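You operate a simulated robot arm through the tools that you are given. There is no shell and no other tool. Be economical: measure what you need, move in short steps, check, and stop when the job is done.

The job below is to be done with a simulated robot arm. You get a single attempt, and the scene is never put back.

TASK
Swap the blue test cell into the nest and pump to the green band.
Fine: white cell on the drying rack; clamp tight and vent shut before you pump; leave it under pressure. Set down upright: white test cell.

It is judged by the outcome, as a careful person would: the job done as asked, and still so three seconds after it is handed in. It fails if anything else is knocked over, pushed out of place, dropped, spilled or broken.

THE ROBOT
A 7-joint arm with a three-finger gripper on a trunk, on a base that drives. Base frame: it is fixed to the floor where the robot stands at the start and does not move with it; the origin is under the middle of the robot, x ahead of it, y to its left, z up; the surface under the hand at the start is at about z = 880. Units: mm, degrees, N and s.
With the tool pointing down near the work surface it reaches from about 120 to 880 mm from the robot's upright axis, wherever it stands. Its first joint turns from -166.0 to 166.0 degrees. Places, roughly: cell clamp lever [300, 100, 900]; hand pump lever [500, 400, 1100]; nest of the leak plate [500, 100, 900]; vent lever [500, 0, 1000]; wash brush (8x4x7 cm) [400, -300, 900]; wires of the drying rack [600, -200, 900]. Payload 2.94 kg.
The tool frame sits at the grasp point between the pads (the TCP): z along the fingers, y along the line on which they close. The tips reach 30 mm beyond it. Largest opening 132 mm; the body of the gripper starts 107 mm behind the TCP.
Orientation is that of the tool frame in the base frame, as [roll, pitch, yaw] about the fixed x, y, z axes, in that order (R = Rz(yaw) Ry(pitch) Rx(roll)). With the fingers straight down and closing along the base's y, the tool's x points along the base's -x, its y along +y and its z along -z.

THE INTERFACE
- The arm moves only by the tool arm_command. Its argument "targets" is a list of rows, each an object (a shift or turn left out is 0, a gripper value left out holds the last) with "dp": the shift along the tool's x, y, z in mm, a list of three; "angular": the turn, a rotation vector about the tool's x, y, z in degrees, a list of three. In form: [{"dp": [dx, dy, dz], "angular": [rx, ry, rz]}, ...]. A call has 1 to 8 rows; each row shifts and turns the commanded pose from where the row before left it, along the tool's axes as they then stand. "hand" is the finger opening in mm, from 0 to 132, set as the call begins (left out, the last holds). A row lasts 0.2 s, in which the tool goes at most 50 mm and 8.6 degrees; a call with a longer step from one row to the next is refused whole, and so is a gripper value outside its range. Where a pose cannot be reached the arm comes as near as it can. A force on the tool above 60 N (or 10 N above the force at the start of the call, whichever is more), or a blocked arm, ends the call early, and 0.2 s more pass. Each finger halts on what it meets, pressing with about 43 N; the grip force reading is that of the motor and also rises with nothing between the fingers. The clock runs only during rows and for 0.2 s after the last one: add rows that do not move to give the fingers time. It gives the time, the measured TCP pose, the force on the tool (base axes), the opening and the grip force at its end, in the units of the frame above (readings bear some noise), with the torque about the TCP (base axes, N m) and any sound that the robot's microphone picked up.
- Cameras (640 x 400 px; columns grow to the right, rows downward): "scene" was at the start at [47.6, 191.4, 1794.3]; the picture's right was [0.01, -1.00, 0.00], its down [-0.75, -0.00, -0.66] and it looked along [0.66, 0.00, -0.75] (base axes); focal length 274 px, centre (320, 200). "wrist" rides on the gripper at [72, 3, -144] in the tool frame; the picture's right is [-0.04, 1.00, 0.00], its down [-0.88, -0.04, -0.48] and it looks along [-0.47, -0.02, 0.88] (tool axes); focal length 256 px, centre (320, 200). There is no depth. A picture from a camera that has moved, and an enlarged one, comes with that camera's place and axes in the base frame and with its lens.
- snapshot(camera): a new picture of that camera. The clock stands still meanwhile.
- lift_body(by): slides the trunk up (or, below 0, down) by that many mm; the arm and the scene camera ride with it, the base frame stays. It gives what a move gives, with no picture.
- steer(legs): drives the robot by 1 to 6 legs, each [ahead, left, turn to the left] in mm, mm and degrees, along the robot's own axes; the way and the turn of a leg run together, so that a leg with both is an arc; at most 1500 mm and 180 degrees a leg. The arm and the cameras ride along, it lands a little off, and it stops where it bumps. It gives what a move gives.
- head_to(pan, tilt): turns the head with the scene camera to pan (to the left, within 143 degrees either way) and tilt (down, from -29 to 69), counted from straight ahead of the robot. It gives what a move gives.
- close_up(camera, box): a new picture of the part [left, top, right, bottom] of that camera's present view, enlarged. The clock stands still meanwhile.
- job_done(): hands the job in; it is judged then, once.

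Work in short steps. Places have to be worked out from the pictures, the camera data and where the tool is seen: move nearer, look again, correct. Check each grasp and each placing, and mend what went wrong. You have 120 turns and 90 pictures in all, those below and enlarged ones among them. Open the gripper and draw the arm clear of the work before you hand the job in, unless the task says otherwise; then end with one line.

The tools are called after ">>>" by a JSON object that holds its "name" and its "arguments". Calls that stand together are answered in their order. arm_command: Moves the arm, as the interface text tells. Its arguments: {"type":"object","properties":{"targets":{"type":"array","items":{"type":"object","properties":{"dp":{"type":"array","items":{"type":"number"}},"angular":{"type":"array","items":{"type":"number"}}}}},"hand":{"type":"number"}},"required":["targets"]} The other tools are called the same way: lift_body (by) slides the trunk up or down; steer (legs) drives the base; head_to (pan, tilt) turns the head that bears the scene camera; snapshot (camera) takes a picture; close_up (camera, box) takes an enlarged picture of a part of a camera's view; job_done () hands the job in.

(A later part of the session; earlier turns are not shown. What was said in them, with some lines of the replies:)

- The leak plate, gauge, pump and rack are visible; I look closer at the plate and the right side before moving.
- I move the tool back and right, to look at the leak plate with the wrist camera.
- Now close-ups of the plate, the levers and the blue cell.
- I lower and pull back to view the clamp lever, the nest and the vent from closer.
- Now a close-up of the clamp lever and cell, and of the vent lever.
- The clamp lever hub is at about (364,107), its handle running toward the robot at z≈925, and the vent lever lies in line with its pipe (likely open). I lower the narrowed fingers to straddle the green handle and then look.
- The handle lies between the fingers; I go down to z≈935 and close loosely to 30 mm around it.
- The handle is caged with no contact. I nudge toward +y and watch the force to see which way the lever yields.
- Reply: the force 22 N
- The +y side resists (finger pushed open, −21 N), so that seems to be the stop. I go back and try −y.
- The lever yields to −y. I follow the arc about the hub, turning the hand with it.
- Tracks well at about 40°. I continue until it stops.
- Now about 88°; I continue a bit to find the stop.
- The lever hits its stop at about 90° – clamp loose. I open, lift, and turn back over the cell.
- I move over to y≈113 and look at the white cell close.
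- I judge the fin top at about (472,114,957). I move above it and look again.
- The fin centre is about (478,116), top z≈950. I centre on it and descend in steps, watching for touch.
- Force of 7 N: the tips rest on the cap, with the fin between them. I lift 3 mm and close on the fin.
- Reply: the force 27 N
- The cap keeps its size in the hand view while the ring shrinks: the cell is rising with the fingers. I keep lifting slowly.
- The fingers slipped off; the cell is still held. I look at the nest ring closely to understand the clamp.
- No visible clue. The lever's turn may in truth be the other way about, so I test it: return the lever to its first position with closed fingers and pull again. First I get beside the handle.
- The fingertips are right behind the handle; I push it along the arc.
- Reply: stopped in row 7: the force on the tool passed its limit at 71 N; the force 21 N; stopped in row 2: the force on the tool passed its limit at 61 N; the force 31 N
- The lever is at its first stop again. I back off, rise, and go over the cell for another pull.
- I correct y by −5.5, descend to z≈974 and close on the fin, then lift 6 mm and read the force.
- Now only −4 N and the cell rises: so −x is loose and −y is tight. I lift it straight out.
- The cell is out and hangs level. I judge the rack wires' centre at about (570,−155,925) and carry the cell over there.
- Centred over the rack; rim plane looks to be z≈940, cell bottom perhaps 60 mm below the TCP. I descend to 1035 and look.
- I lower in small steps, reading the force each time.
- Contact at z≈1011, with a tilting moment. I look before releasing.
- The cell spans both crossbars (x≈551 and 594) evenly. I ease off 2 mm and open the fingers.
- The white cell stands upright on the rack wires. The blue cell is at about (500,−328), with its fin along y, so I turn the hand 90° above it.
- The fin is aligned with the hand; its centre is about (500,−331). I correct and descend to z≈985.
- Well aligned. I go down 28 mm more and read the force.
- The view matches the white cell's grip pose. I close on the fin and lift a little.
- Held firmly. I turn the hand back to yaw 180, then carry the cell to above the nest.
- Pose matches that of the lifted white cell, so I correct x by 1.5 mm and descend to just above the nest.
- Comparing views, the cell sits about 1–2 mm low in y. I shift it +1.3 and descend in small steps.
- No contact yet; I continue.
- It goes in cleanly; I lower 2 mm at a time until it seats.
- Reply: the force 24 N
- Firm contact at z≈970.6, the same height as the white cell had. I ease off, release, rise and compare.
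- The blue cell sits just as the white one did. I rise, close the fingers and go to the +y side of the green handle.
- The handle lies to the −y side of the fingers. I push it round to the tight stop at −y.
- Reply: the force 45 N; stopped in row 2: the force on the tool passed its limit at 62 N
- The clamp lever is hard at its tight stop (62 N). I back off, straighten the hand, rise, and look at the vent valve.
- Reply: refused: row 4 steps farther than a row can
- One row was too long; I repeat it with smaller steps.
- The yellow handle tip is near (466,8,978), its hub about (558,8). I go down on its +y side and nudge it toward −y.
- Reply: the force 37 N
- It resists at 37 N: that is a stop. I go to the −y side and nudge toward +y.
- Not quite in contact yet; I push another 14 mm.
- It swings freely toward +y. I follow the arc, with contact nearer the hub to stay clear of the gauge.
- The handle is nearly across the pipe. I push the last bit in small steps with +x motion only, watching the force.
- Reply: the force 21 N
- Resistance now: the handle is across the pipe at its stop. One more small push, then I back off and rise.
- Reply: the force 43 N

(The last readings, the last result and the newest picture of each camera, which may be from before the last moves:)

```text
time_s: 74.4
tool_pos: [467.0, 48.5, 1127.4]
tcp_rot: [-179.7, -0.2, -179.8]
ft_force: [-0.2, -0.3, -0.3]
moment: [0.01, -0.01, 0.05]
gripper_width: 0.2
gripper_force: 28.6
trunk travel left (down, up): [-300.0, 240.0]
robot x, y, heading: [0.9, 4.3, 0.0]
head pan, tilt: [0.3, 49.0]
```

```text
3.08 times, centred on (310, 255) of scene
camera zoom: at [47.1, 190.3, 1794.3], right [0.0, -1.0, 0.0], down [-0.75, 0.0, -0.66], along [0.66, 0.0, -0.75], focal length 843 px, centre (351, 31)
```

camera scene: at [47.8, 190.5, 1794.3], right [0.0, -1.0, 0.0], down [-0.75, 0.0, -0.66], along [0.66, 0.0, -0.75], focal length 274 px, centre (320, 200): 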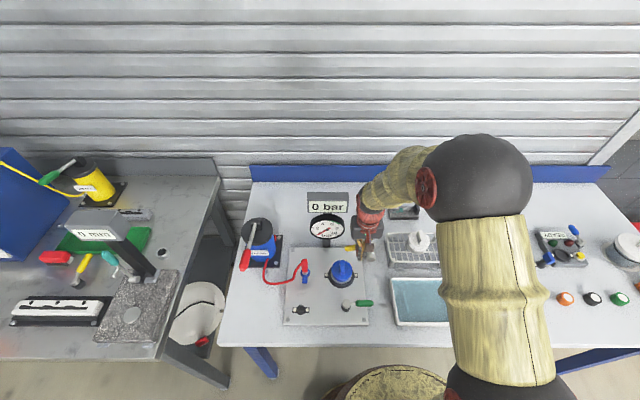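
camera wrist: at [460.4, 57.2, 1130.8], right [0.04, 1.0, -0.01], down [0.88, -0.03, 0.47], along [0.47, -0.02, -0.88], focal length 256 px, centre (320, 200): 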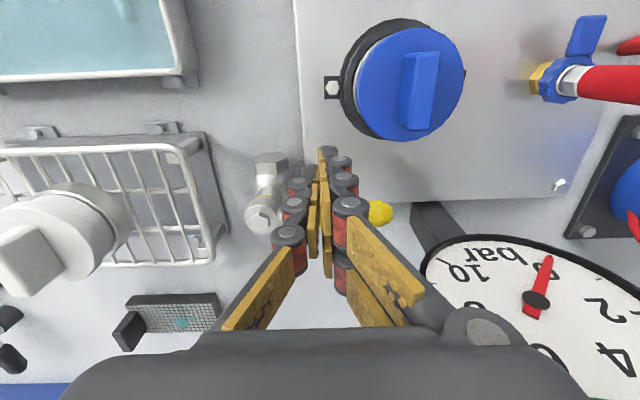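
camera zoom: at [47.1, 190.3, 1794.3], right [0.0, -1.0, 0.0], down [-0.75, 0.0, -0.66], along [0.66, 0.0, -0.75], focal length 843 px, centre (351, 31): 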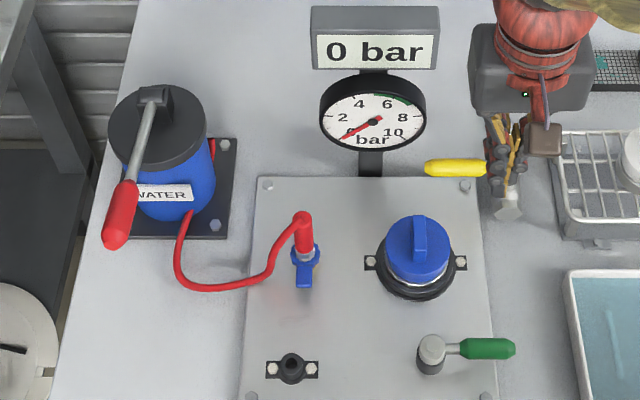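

Clamp lever and vent handle are both set; the cell is seated. The pump's red handle tip seems near (398,394,1112); I go over it, high, for a look.

>>> {"name": "arm_command", "arguments": {"hand": 56, "targets": [{"dp": [0, 0, -40]}, {"dp": [0, 0, -45]}, {"dp": [10, 44, 0]}, {"dp": [10, 44, 0]}, {"dp": [10, 44, 0]}, {"dp": [10, 44, 0]}, {"dp": [10, 44, 0]}, {"dp": [10, 44, 0]}]}}

>>> {"name": "arm_command", "arguments": {"targets": [{"dp": [10, 42, 0]}, {"dp": [0, 40, 0]}]}}

>>> {"name": "snapshot", "arguments": {"camera": "wrist"}}

>>> {"name": "close_up", "arguments": {"camera": "scene", "box": [200, 180, 360, 300]}}

```text
time_s: 76.2
tool_pos: [409.1, 315.4, 1211.3]
tcp_rot: [-179.7, -0.1, -179.9]
ft_force: [0.1, 0.1, -0.6]
moment: [-0.02, -0.02, 0.02]
gripper_width: 55.9
gripper_force: 0.0
trunk travel left (down, up): [-300.0, 240.0]
robot x, y, heading: [1.0, 2.5, -0.3]
head pan, tilt: [0.3, 49.0]
```

```text
time_s: 76.8
tool_pos: [399.1, 396.1, 1213.1]
tcp_rot: [-179.7, 0.1, -179.8]
ft_force: [0.1, 0.3, 0.1]
moment: [0.0, -0.01, 0.02]
gripper_width: 56.2
gripper_force: 0.1
trunk travel left (down, up): [-300.0, 240.0]
robot x, y, heading: [1.7, -0.2, -0.2]
head pan, tilt: [0.3, 49.0]
```

```text
20 pictures are left
camera wrist: at [327.5, 400.7, 1355.9], right [0.04, 1.0, -0.01], down [0.88, -0.03, 0.48], along [0.47, -0.02, -0.88], focal length 256 px, centre (320, 200)
```

wrist: 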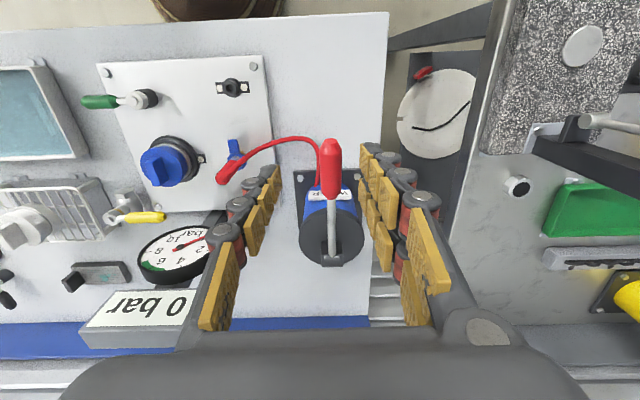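

```text
3.33 times, centred on (280, 240) of scene
camera zoom: at [47.8, 191.7, 1794.1], right [0.0, -1.0, 0.0], down [-0.75, 0.0, -0.66], along [0.66, 0.0, -0.75], focal length 913 px, centre (453, 67)
```

zoom: 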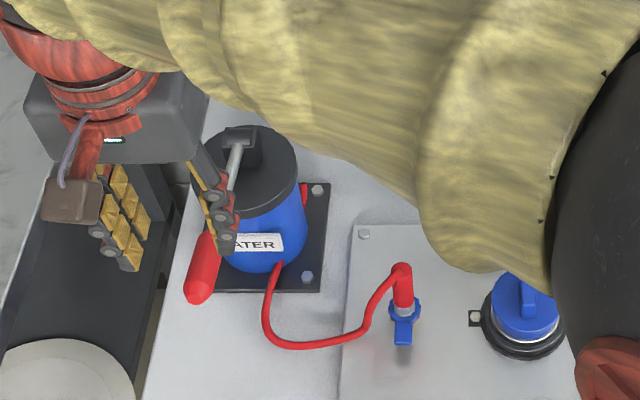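

The handle runs from about (400,408) to (455,408) at z≈1100. I shift over it and descend to z≈1135 to check.

>>> {"name": "arm_command", "arguments": {"targets": [{"dp": [-26, 11, 0]}, {"dp": [0, 0, 40]}, {"dp": [0, 0, 40]}]}}

>>> {"name": "snapshot", "arguments": {"camera": "wrist"}}

>>> {"name": "close_up", "arguments": {"camera": "scene", "box": [200, 180, 360, 300]}}

```text
time_s: 77.6
tool_pos: [424.3, 404.6, 1131.8]
tcp_rot: [-179.9, 0.0, -179.7]
ft_force: [0.1, 0.2, 0.3]
moment: [-0.01, 0.01, 0.02]
gripper_width: 56.1
gripper_force: 0.0
trunk travel left (down, up): [-300.0, 240.0]
robot x, y, heading: [-1.9, -1.8, -0.5]
head pan, tilt: [0.3, 49.0]
```

```text
18 pictures are left
camera wrist: at [352.9, 408.7, 1275.7], right [0.04, 1.0, 0.0], down [0.88, -0.03, 0.48], along [0.48, -0.02, -0.88], focal length 256 px, centre (320, 200)
```

wrist: 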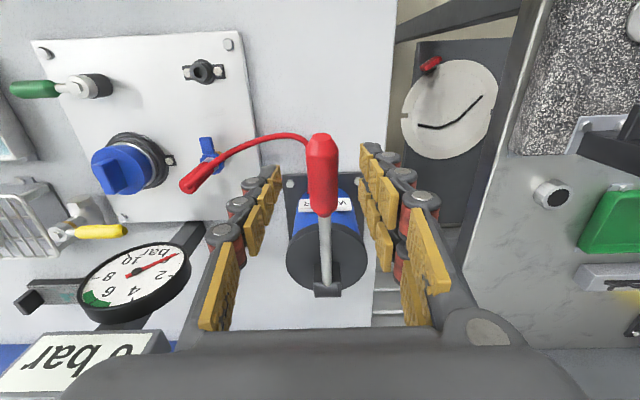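

```text
3.33 times, centred on (280, 240) of scene
camera zoom: at [47.9, 190.9, 1794.2], right [0.0, -1.0, 0.0], down [-0.75, 0.0, -0.66], along [0.66, 0.0, -0.75], focal length 913 px, centre (453, 67)
```

zoom: 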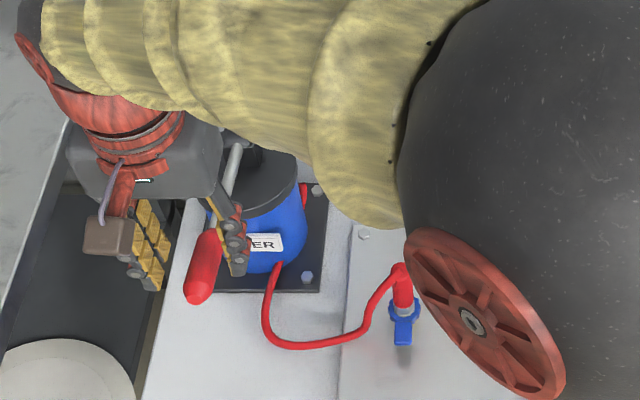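

The handle sits at z≈1100, centred between the fingers. I go down 30 mm and grip it.

>>> {"name": "arm_command", "arguments": {"targets": [{"dp": [0, 0, 15]}, {"dp": [0, 0, 15]}]}}

>>> {"name": "arm_command", "arguments": {"hand": 0, "targets": [{}, {}, {}, {}]}}

>>> {"name": "snapshot", "arguments": {"camera": "wrist"}}

```text
time_s: 78.2
tool_pos: [425.9, 405.0, 1101.6]
tcp_rot: [-179.7, -0.1, -179.8]
ft_force: [1.1, 0.2, -0.1]
moment: [0.01, 0.02, -0.02]
gripper_width: 55.7
gripper_force: 0.1
trunk travel left (down, up): [-300.0, 240.0]
robot x, y, heading: [-0.6, -1.0, 0.1]
head pan, tilt: [0.3, 49.0]
```

```text
time_s: 79.2
tool_pos: [425.8, 407.5, 1101.0]
tcp_rot: [-179.9, 0.0, -179.8]
ft_force: [-0.8, 11.8, -3.1]
moment: [0.29, 0.06, 0.09]
gripper_width: 24.0
gripper_force: 32.3
trunk travel left (down, up): [-300.0, 240.0]
robot x, y, heading: [-0.6, -3.3, -0.2]
head pan, tilt: [0.3, 49.0]
```

```text
16 pictures are left
camera wrist: at [352.5, 410.7, 1245.0], right [0.04, 1.0, 0.0], down [0.88, -0.03, 0.48], along [0.48, -0.02, -0.88], focal length 256 px, centre (320, 200)
```

wrist: 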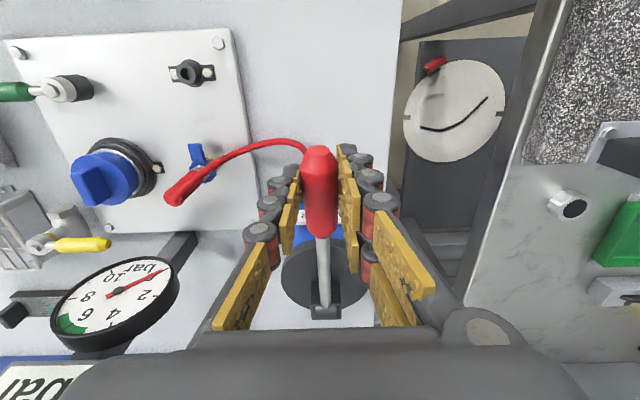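

Gripped (24 mm). I press down gently to learn the stroke; the gauge stays in view.

>>> {"name": "arm_command", "arguments": {"targets": [{"dp": [0, 0, 7]}, {"dp": [0, 0, 8]}, {}]}}

```text
time_s: 80.0
tool_pos: [423.2, 407.3, 1087.2]
tcp_rot: [-179.8, 0.2, -179.8]
ft_force: [-8.0, 14.6, 9.2]
moment: [0.23, -1.13, 0.07]
gripper_width: 23.7
gripper_force: 44.7
trunk travel left (down, up): [-300.0, 240.0]
robot x, y, heading: [-2.8, -4.2, -0.3]
head pan, tilt: [0.3, 49.0]
```

The handle goes down with ~9 N. I continue down, tilting the hand with the lever.

>>> {"name": "arm_command", "arguments": {"targets": [{"angular": [0, -5, 0]}, {"dp": [0, 0, 10], "angular": [0, -4.5, 0]}, {"dp": [0, 0, 10], "angular": [0, -4.5, 0]}, {}]}}

>>> {"name": "snapshot", "arguments": {"camera": "wrist"}}

```text
time_s: 81.0
tool_pos: [423.9, 408.2, 1067.0]
tcp_rot: [-179.6, 14.0, -179.6]
ft_force: [-28.3, 14.2, -0.8]
moment: [0.19, 0.87, 0.17]
gripper_width: 23.4
gripper_force: 45.1
trunk travel left (down, up): [-300.0, 240.0]
robot x, y, heading: [-2.7, -0.8, -0.1]
head pan, tilt: [0.3, 49.0]
```

```text
15 pictures are left
camera wrist: at [319.1, 410.8, 1189.2], right [0.04, 1.0, 0.0], down [0.74, -0.03, 0.67], along [0.67, -0.02, -0.74], focal length 256 px, centre (320, 200)
```

wrist: 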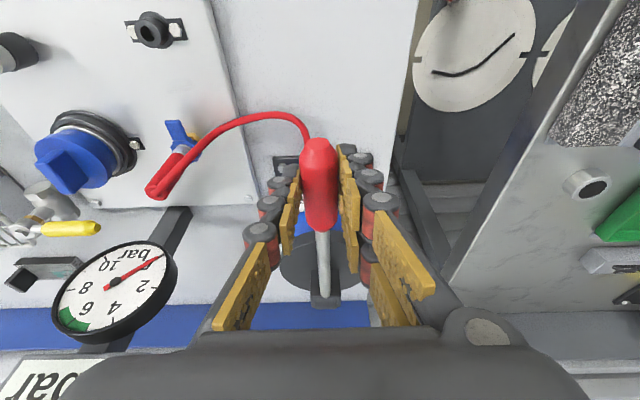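

The hand tracks, but tilting pulled it forward (−28 N in x). I bring the handle back up with a corrected path and feel for the top.

>>> {"name": "arm_command", "arguments": {"targets": [{"dp": [0, 0, -12.3], "angular": [0, 4.7, 0]}, {"dp": [-1.9, 0, -11.8], "angular": [0, 4.7, 0]}, {"dp": [-1, 0, -12], "angular": [0, 4.6, 0]}, {}]}}

>>> {"name": "arm_command", "arguments": {"targets": [{"dp": [0, 0, -8]}, {}]}}

>>> {"name": "close_up", "arguments": {"camera": "wrist", "box": [0, 220, 220, 400]}}

```text
time_s: 82.0
tool_pos: [428.8, 406.7, 1099.9]
tcp_rot: [-179.6, -0.2, -179.9]
ft_force: [26.4, 14.7, -16.2]
moment: [0.22, -0.38, 0.04]
gripper_width: 24.0
gripper_force: 44.9
trunk travel left (down, up): [-300.0, 240.0]
robot x, y, heading: [-0.4, -0.6, -0.4]
head pan, tilt: [0.3, 49.0]
```

```text
time_s: 82.6
tool_pos: [424.9, 407.3, 1106.6]
tcp_rot: [-179.4, -0.4, -179.8]
ft_force: [8.2, 11.9, -30.2]
moment: [0.21, -0.02, 0.11]
gripper_width: 24.2
gripper_force: 45.0
trunk travel left (down, up): [-300.0, 240.0]
robot x, y, heading: [-0.7, 0.7, -0.1]
head pan, tilt: [0.3, 49.0]
```

```text
2.22 times, centred on (110, 310) of wrist
camera zoom: at [353.0, 411.7, 1250.5], right [0.04, 1.0, -0.01], down [0.88, -0.03, 0.47], along [0.47, -0.03, -0.88], focal length 569 px, centre (787, -44)
```

zoom: 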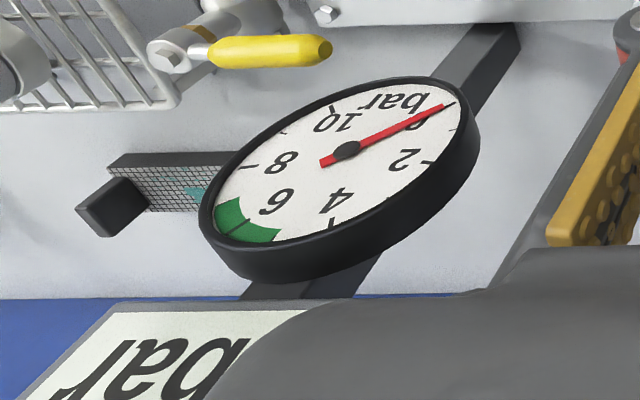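

The needle is still at 0, the green band being about 5–6.5 bar; the top stop is at ~1105. I do a longer plain vertical stroke down.

>>> {"name": "arm_command", "arguments": {"targets": [{"dp": [0, 0, 14], "angular": [0, 0, 0]}, {"dp": [0, 0, 10], "angular": [0, -4, 0]}, {"dp": [0.5, 0, 10], "angular": [0, -4, 0]}, {"dp": [1.4, 0, 10], "angular": [0, -4, 0]}, {"dp": [2, 0, 10], "angular": [0, -4, 0]}, {}]}}

>>> {"name": "close_up", "arguments": {"camera": "wrist", "box": [0, 220, 220, 400]}}

```text
time_s: 84.0
tool_pos: [422.6, 407.8, 1055.6]
tcp_rot: [-179.7, 16.1, -179.7]
ft_force: [-27.3, 13.8, -3.9]
moment: [0.27, 0.98, 0.14]
gripper_width: 23.7
gripper_force: 45.1
trunk travel left (down, up): [-300.0, 240.0]
robot x, y, heading: [-2.7, -1.4, -0.2]
head pan, tilt: [0.3, 49.0]
```

```text
2.22 times, centred on (110, 310) of wrist
camera zoom: at [313.6, 410.6, 1173.5], right [0.04, 1.0, 0.01], down [0.71, -0.03, 0.7], along [0.7, -0.02, -0.71], focal length 569 px, centre (787, -44)
```

zoom: 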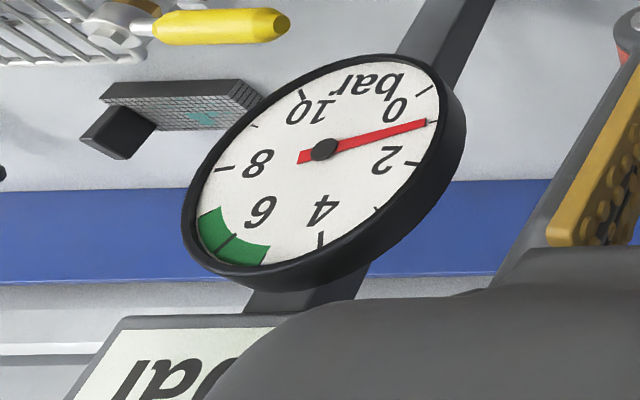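

The down stroke gave about 1 bar, so the pump works and the vent holds. I repeat one full up–down stroke along the corrected arc.

>>> {"name": "arm_command", "arguments": {"targets": [{"dp": [0.1, 0, -17.7], "angular": [0, 5.3, 0]}, {"dp": [-5.7, 0, -16.2], "angular": [0, 5.3, 0]}, {"dp": [-4.9, 0, -14.7], "angular": [0, 5.4, 0]}, {"dp": [3.5, 0, 17], "angular": [0, -5.3, 0]}, {"dp": [4.1, 0, 16.7], "angular": [0, -5.3, 0]}, {"dp": [4.1, 0, 16.5], "angular": [0, -5.4, 0]}, {}]}}

>>> {"name": "close_up", "arguments": {"camera": "wrist", "box": [0, 220, 220, 400]}}

```text
time_s: 85.6
tool_pos: [421.9, 406.6, 1052.3]
tcp_rot: [-179.8, 16.0, -179.8]
ft_force: [26.0, 7.6, 7.9]
moment: [0.15, -1.09, 0.02]
gripper_width: 24.0
gripper_force: 44.5
trunk travel left (down, up): [-300.0, 240.0]
robot x, y, heading: [0.5, 0.6, 0.0]
head pan, tilt: [0.3, 49.0]
```

```text
2.22 times, centred on (110, 310) of wrist
camera zoom: at [311.9, 410.4, 1171.1], right [0.04, 1.0, 0.01], down [0.71, -0.03, 0.7], along [0.7, -0.02, -0.71], focal length 569 px, centre (787, -44)
```

zoom: 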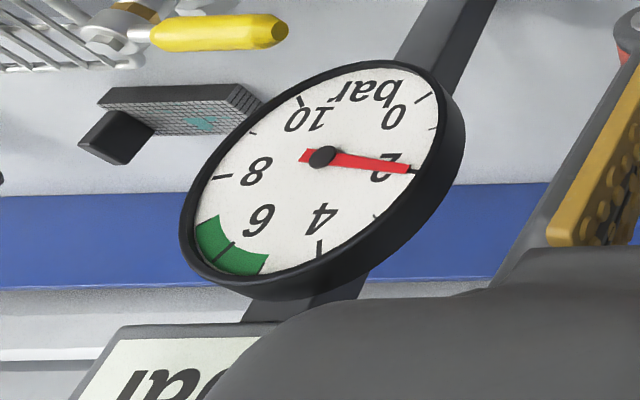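

2 bar: one bar per stroke. I repeat with a slightly corrected x.

>>> {"name": "arm_command", "arguments": {"targets": [{"dp": [-7.6, 0, -15.5], "angular": [0, 5.3, 0]}, {"dp": [-4.2, 0, -16.5], "angular": [0, 5.3, 0]}, {"dp": [-2.4, 0, -14.9], "angular": [0, 5.4, 0]}, {"dp": [1, 0, 17], "angular": [0, -5.3, 0]}, {"dp": [2.6, 0, 16.8], "angular": [0, -5.3, 0]}, {"dp": [3.1, 0, 16.7], "angular": [0, -5.4, 0]}, {}]}}

>>> {"name": "close_up", "arguments": {"camera": "wrist", "box": [0, 220, 220, 400]}}

```text
time_s: 87.2
tool_pos: [418.7, 406.6, 1052.0]
tcp_rot: [-179.7, 15.9, -179.6]
ft_force: [-16.4, 14.7, 5.9]
moment: [0.32, -0.71, 0.07]
gripper_width: 23.8
gripper_force: 45.6
trunk travel left (down, up): [-300.0, 240.0]
robot x, y, heading: [-7.3, -3.9, -0.3]
head pan, tilt: [0.3, 49.0]
```

```text
2.22 times, centred on (110, 310) of wrist
camera zoom: at [310.2, 410.5, 1170.4], right [0.04, 1.0, 0.01], down [0.71, -0.03, 0.7], along [0.7, -0.02, -0.71], focal length 569 px, centre (787, -44)
```

zoom: 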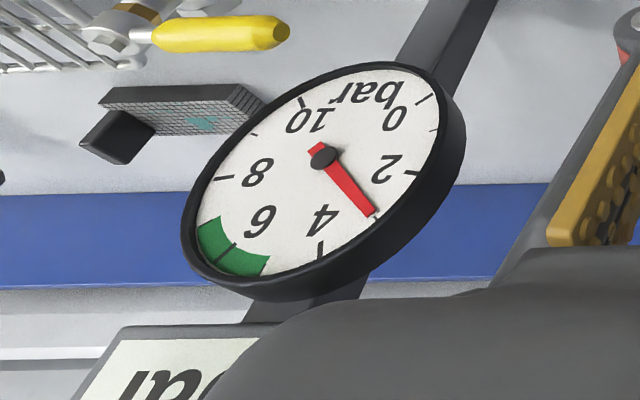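

3 bar. Two more strokes, then I check.

>>> {"name": "arm_command", "arguments": {"targets": [{"dp": [-4.7, 0, -16.3], "angular": [0, 5.3, 0]}, {"dp": [-4.2, 0, -16.5], "angular": [0, 5.3, 0]}, {"dp": [-2.4, 0, -14.9], "angular": [0, 5.4, 0]}, {"dp": [1, 0, 17], "angular": [0, -5.3, 0]}, {"dp": [2.6, 0, 16.8], "angular": [0, -5.3, 0]}, {"dp": [3.1, 0, 16.7], "angular": [0, -5.4, 0]}, {}]}}

>>> {"name": "arm_command", "arguments": {"targets": [{"dp": [-4.7, 0, -16.3], "angular": [0, 5.3, 0]}, {"dp": [-4.2, 0, -16.5], "angular": [0, 5.3, 0]}, {"dp": [-2.4, 0, -14.9], "angular": [0, 5.4, 0]}, {"dp": [1, 0, 17], "angular": [0, -5.3, 0]}, {"dp": [2.6, 0, 16.8], "angular": [0, -5.3, 0]}, {"dp": [3.1, 0, 16.7], "angular": [0, -5.4, 0]}, {}]}}

>>> {"name": "close_up", "arguments": {"camera": "wrist", "box": [0, 220, 220, 400]}}

```text
time_s: 88.8
tool_pos: [418.9, 406.7, 1047.6]
tcp_rot: [-179.8, 16.1, -179.7]
ft_force: [-15.8, 23.3, 4.8]
moment: [0.49, -0.56, 0.16]
gripper_width: 23.8
gripper_force: 45.0
trunk travel left (down, up): [-300.0, 240.0]
robot x, y, heading: [-0.8, -1.8, 0.2]
head pan, tilt: [0.3, 49.0]
```

```text
time_s: 90.4
tool_pos: [419.2, 407.7, 1047.5]
tcp_rot: [-179.7, 16.2, -179.7]
ft_force: [-17.7, 15.4, 5.7]
moment: [0.32, -0.55, 0.09]
gripper_width: 23.8
gripper_force: 45.3
trunk travel left (down, up): [-300.0, 240.0]
robot x, y, heading: [-0.5, 0.7, 0.1]
head pan, tilt: [0.3, 49.0]
```

```text
2.22 times, centred on (110, 310) of wrist
camera zoom: at [310.9, 410.6, 1165.3], right [0.04, 1.0, 0.01], down [0.71, -0.03, 0.7], along [0.7, -0.02, -0.71], focal length 569 px, centre (787, -44)
```

zoom: 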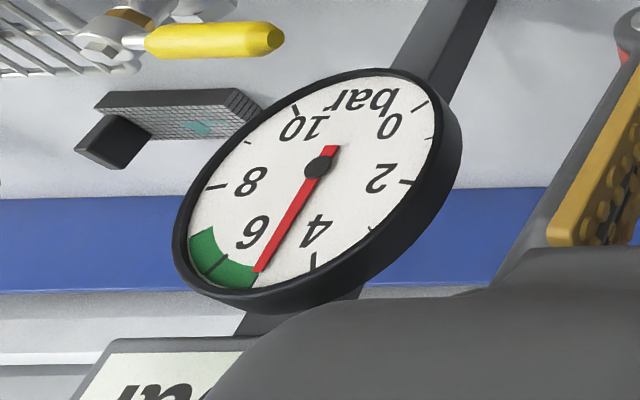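

5 bar, at the edge of the green band; one more stroke brings the needle to its middle.

>>> {"name": "arm_command", "arguments": {"targets": [{"dp": [-4.7, 0, -16.3], "angular": [0, 5.3, 0]}, {"dp": [-4.2, 0, -16.5], "angular": [0, 5.3, 0]}, {"dp": [-2.4, 0, -14.9], "angular": [0, 5.4, 0]}, {"dp": [1, 0, 17], "angular": [0, -5.3, 0]}, {"dp": [2.6, 0, 16.8], "angular": [0, -5.3, 0]}, {"dp": [3.1, 0, 16.7], "angular": [0, -5.4, 0]}, {}]}}

>>> {"name": "close_up", "arguments": {"camera": "wrist", "box": [0, 220, 220, 400]}}

```text
time_s: 92.0
tool_pos: [420.1, 406.7, 1046.2]
tcp_rot: [-179.7, 16.1, -179.7]
ft_force: [-14.2, 13.6, 4.3]
moment: [0.27, -0.66, 0.1]
gripper_width: 23.6
gripper_force: 44.9
trunk travel left (down, up): [-300.0, 240.0]
robot x, y, heading: [-0.7, -3.8, -0.1]
head pan, tilt: [0.3, 49.0]
```

```text
2.22 times, centred on (110, 310) of wrist
camera zoom: at [311.2, 410.6, 1163.7], right [0.04, 1.0, 0.01], down [0.71, -0.03, 0.7], along [0.7, -0.02, -0.71], focal length 569 px, centre (787, -44)
```

zoom: 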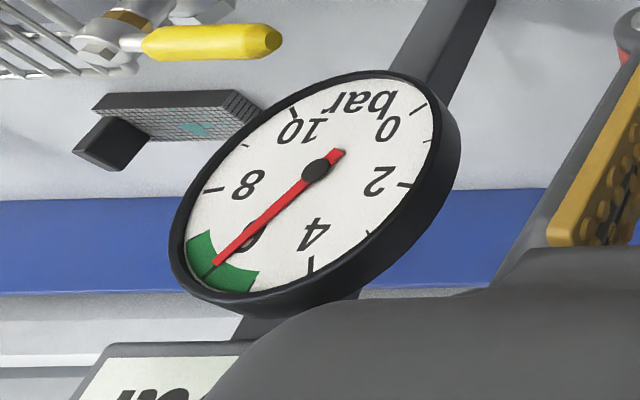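

6 bar, in the middle of the green. I open, withdraw along the fingers, straighten, and check all.

>>> {"name": "arm_command", "arguments": {"hand": 60, "targets": [{}, {}, {}, {"dp": [0, 0, -30]}, {"dp": [0, 0, -45]}, {"dp": [0, 0, -45], "angular": [0, 8, 0]}, {"dp": [0, 0, -45], "angular": [0, 8, 0]}]}}

>>> {"name": "arm_command", "arguments": {"targets": [{"dp": [20, 40, -20]}, {"dp": [20, 40, -20]}, {}, {}, {}, {}, {}, {}]}}

>>> {"name": "snapshot", "arguments": {"camera": "scene"}}

>>> {"name": "close_up", "arguments": {"camera": "scene", "box": [220, 190, 460, 340]}}

```text
time_s: 93.6
tool_pos: [382.0, 404.9, 1205.6]
tcp_rot: [-179.8, -0.2, -179.9]
ft_force: [0.1, 0.3, -0.3]
moment: [0.01, 0.03, 0.01]
gripper_width: 59.9
gripper_force: 0.1
trunk travel left (down, up): [-300.0, 240.0]
robot x, y, heading: [-0.6, 0.5, -0.3]
head pan, tilt: [0.3, 49.0]
```

```text
time_s: 95.4
tool_pos: [341.6, 485.4, 1244.7]
tcp_rot: [-179.7, 0.0, -179.8]
ft_force: [-0.2, -0.5, 0.4]
moment: [0.0, -0.01, -0.01]
gripper_width: 60.0
gripper_force: 0.2
trunk travel left (down, up): [-300.0, 240.0]
robot x, y, heading: [-0.3, 1.8, -0.1]
head pan, tilt: [0.3, 49.0]
```

```text
8 pictures are left
camera scene: at [47.6, 190.6, 1794.3], right [0.0, -1.0, 0.0], down [-0.75, 0.0, -0.66], along [0.66, 0.0, -0.75], focal length 274 px, centre (320, 200)
```

scene: 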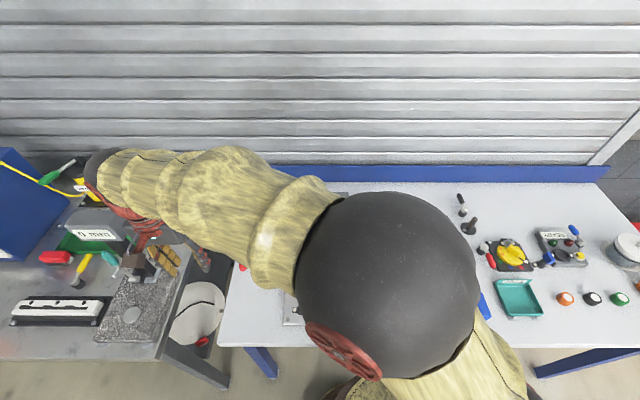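

```text
2.67 times, centred on (340, 265) of scene
camera zoom: at [47.6, 190.6, 1794.3], right [0.0, -1.0, 0.0], down [-0.75, 0.0, -0.66], along [0.66, 0.0, -0.75], focal length 730 px, centre (267, 27)
```

zoom: 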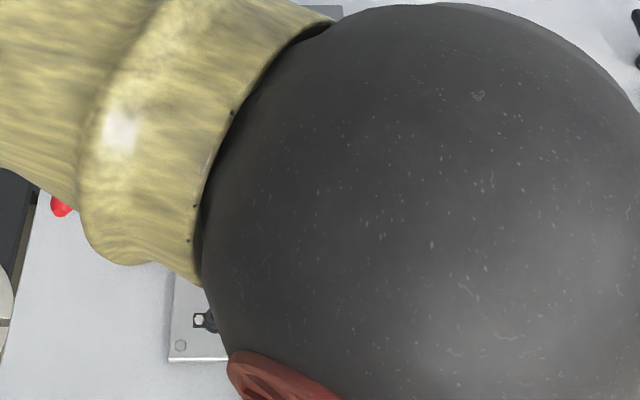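

The arm blocks the view. I go up to the starting pose, from which both cameras saw the bench.

>>> {"name": "arm_command", "arguments": {"targets": [{"dp": [0, 0, -45]}, {"dp": [0, 0, -45]}, {"dp": [-30, -30, 0]}, {"dp": [-30, -30, 0]}, {"dp": [-30, -30, 0]}, {"dp": [-30, -30, 0]}, {"dp": [-30, -30, 0]}, {"dp": [-30, -30, 0]}]}}

>>> {"name": "snapshot", "arguments": {"camera": "wrist"}}

>>> {"name": "close_up", "arguments": {"camera": "scene", "box": [220, 190, 460, 340]}}

```text
time_s: 97.2
tool_pos: [525.9, 305.0, 1338.1]
tcp_rot: [-179.7, -0.2, -179.8]
ft_force: [0.1, -1.2, -0.1]
moment: [0.04, 0.06, -0.02]
gripper_width: 60.2
gripper_force: 0.0
trunk travel left (down, up): [-300.0, 240.0]
robot x, y, heading: [1.1, 0.5, -0.2]
head pan, tilt: [0.3, 49.0]
```

```text
6 pictures are left
camera wrist: at [453.8, 309.1, 1481.4], right [0.04, 1.0, 0.0], down [0.88, -0.03, 0.47], along [0.47, -0.02, -0.88], focal length 256 px, centre (320, 200)
```

wrist: 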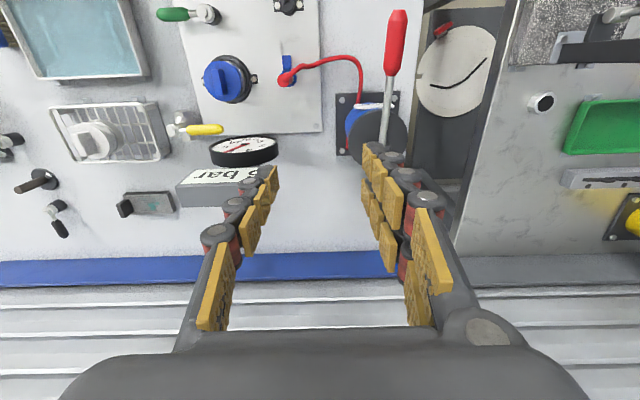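

```text
2.67 times, centred on (340, 265) of scene
camera zoom: at [48.6, 189.9, 1794.3], right [0.0, -1.0, 0.0], down [-0.76, 0.0, -0.66], along [0.66, 0.0, -0.76], focal length 730 px, centre (267, 27)
```

zoom: 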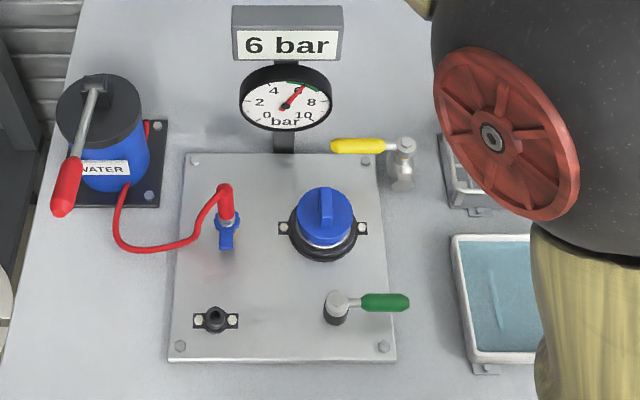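

The display holds at 6 bar, the clamp lever and vent are at their closed stops, and the white cell stands upright on the rack. The arm is clear, so I hand in.

>>> {"name": "job_done", "arguments": {}}

```text
The job is handed in.
```

The blue test cell is in the nest with the clamp tight and the vent shut, and it is left under pressure at 6 bar, mid-green. The white cell stands upright on the drying rack.
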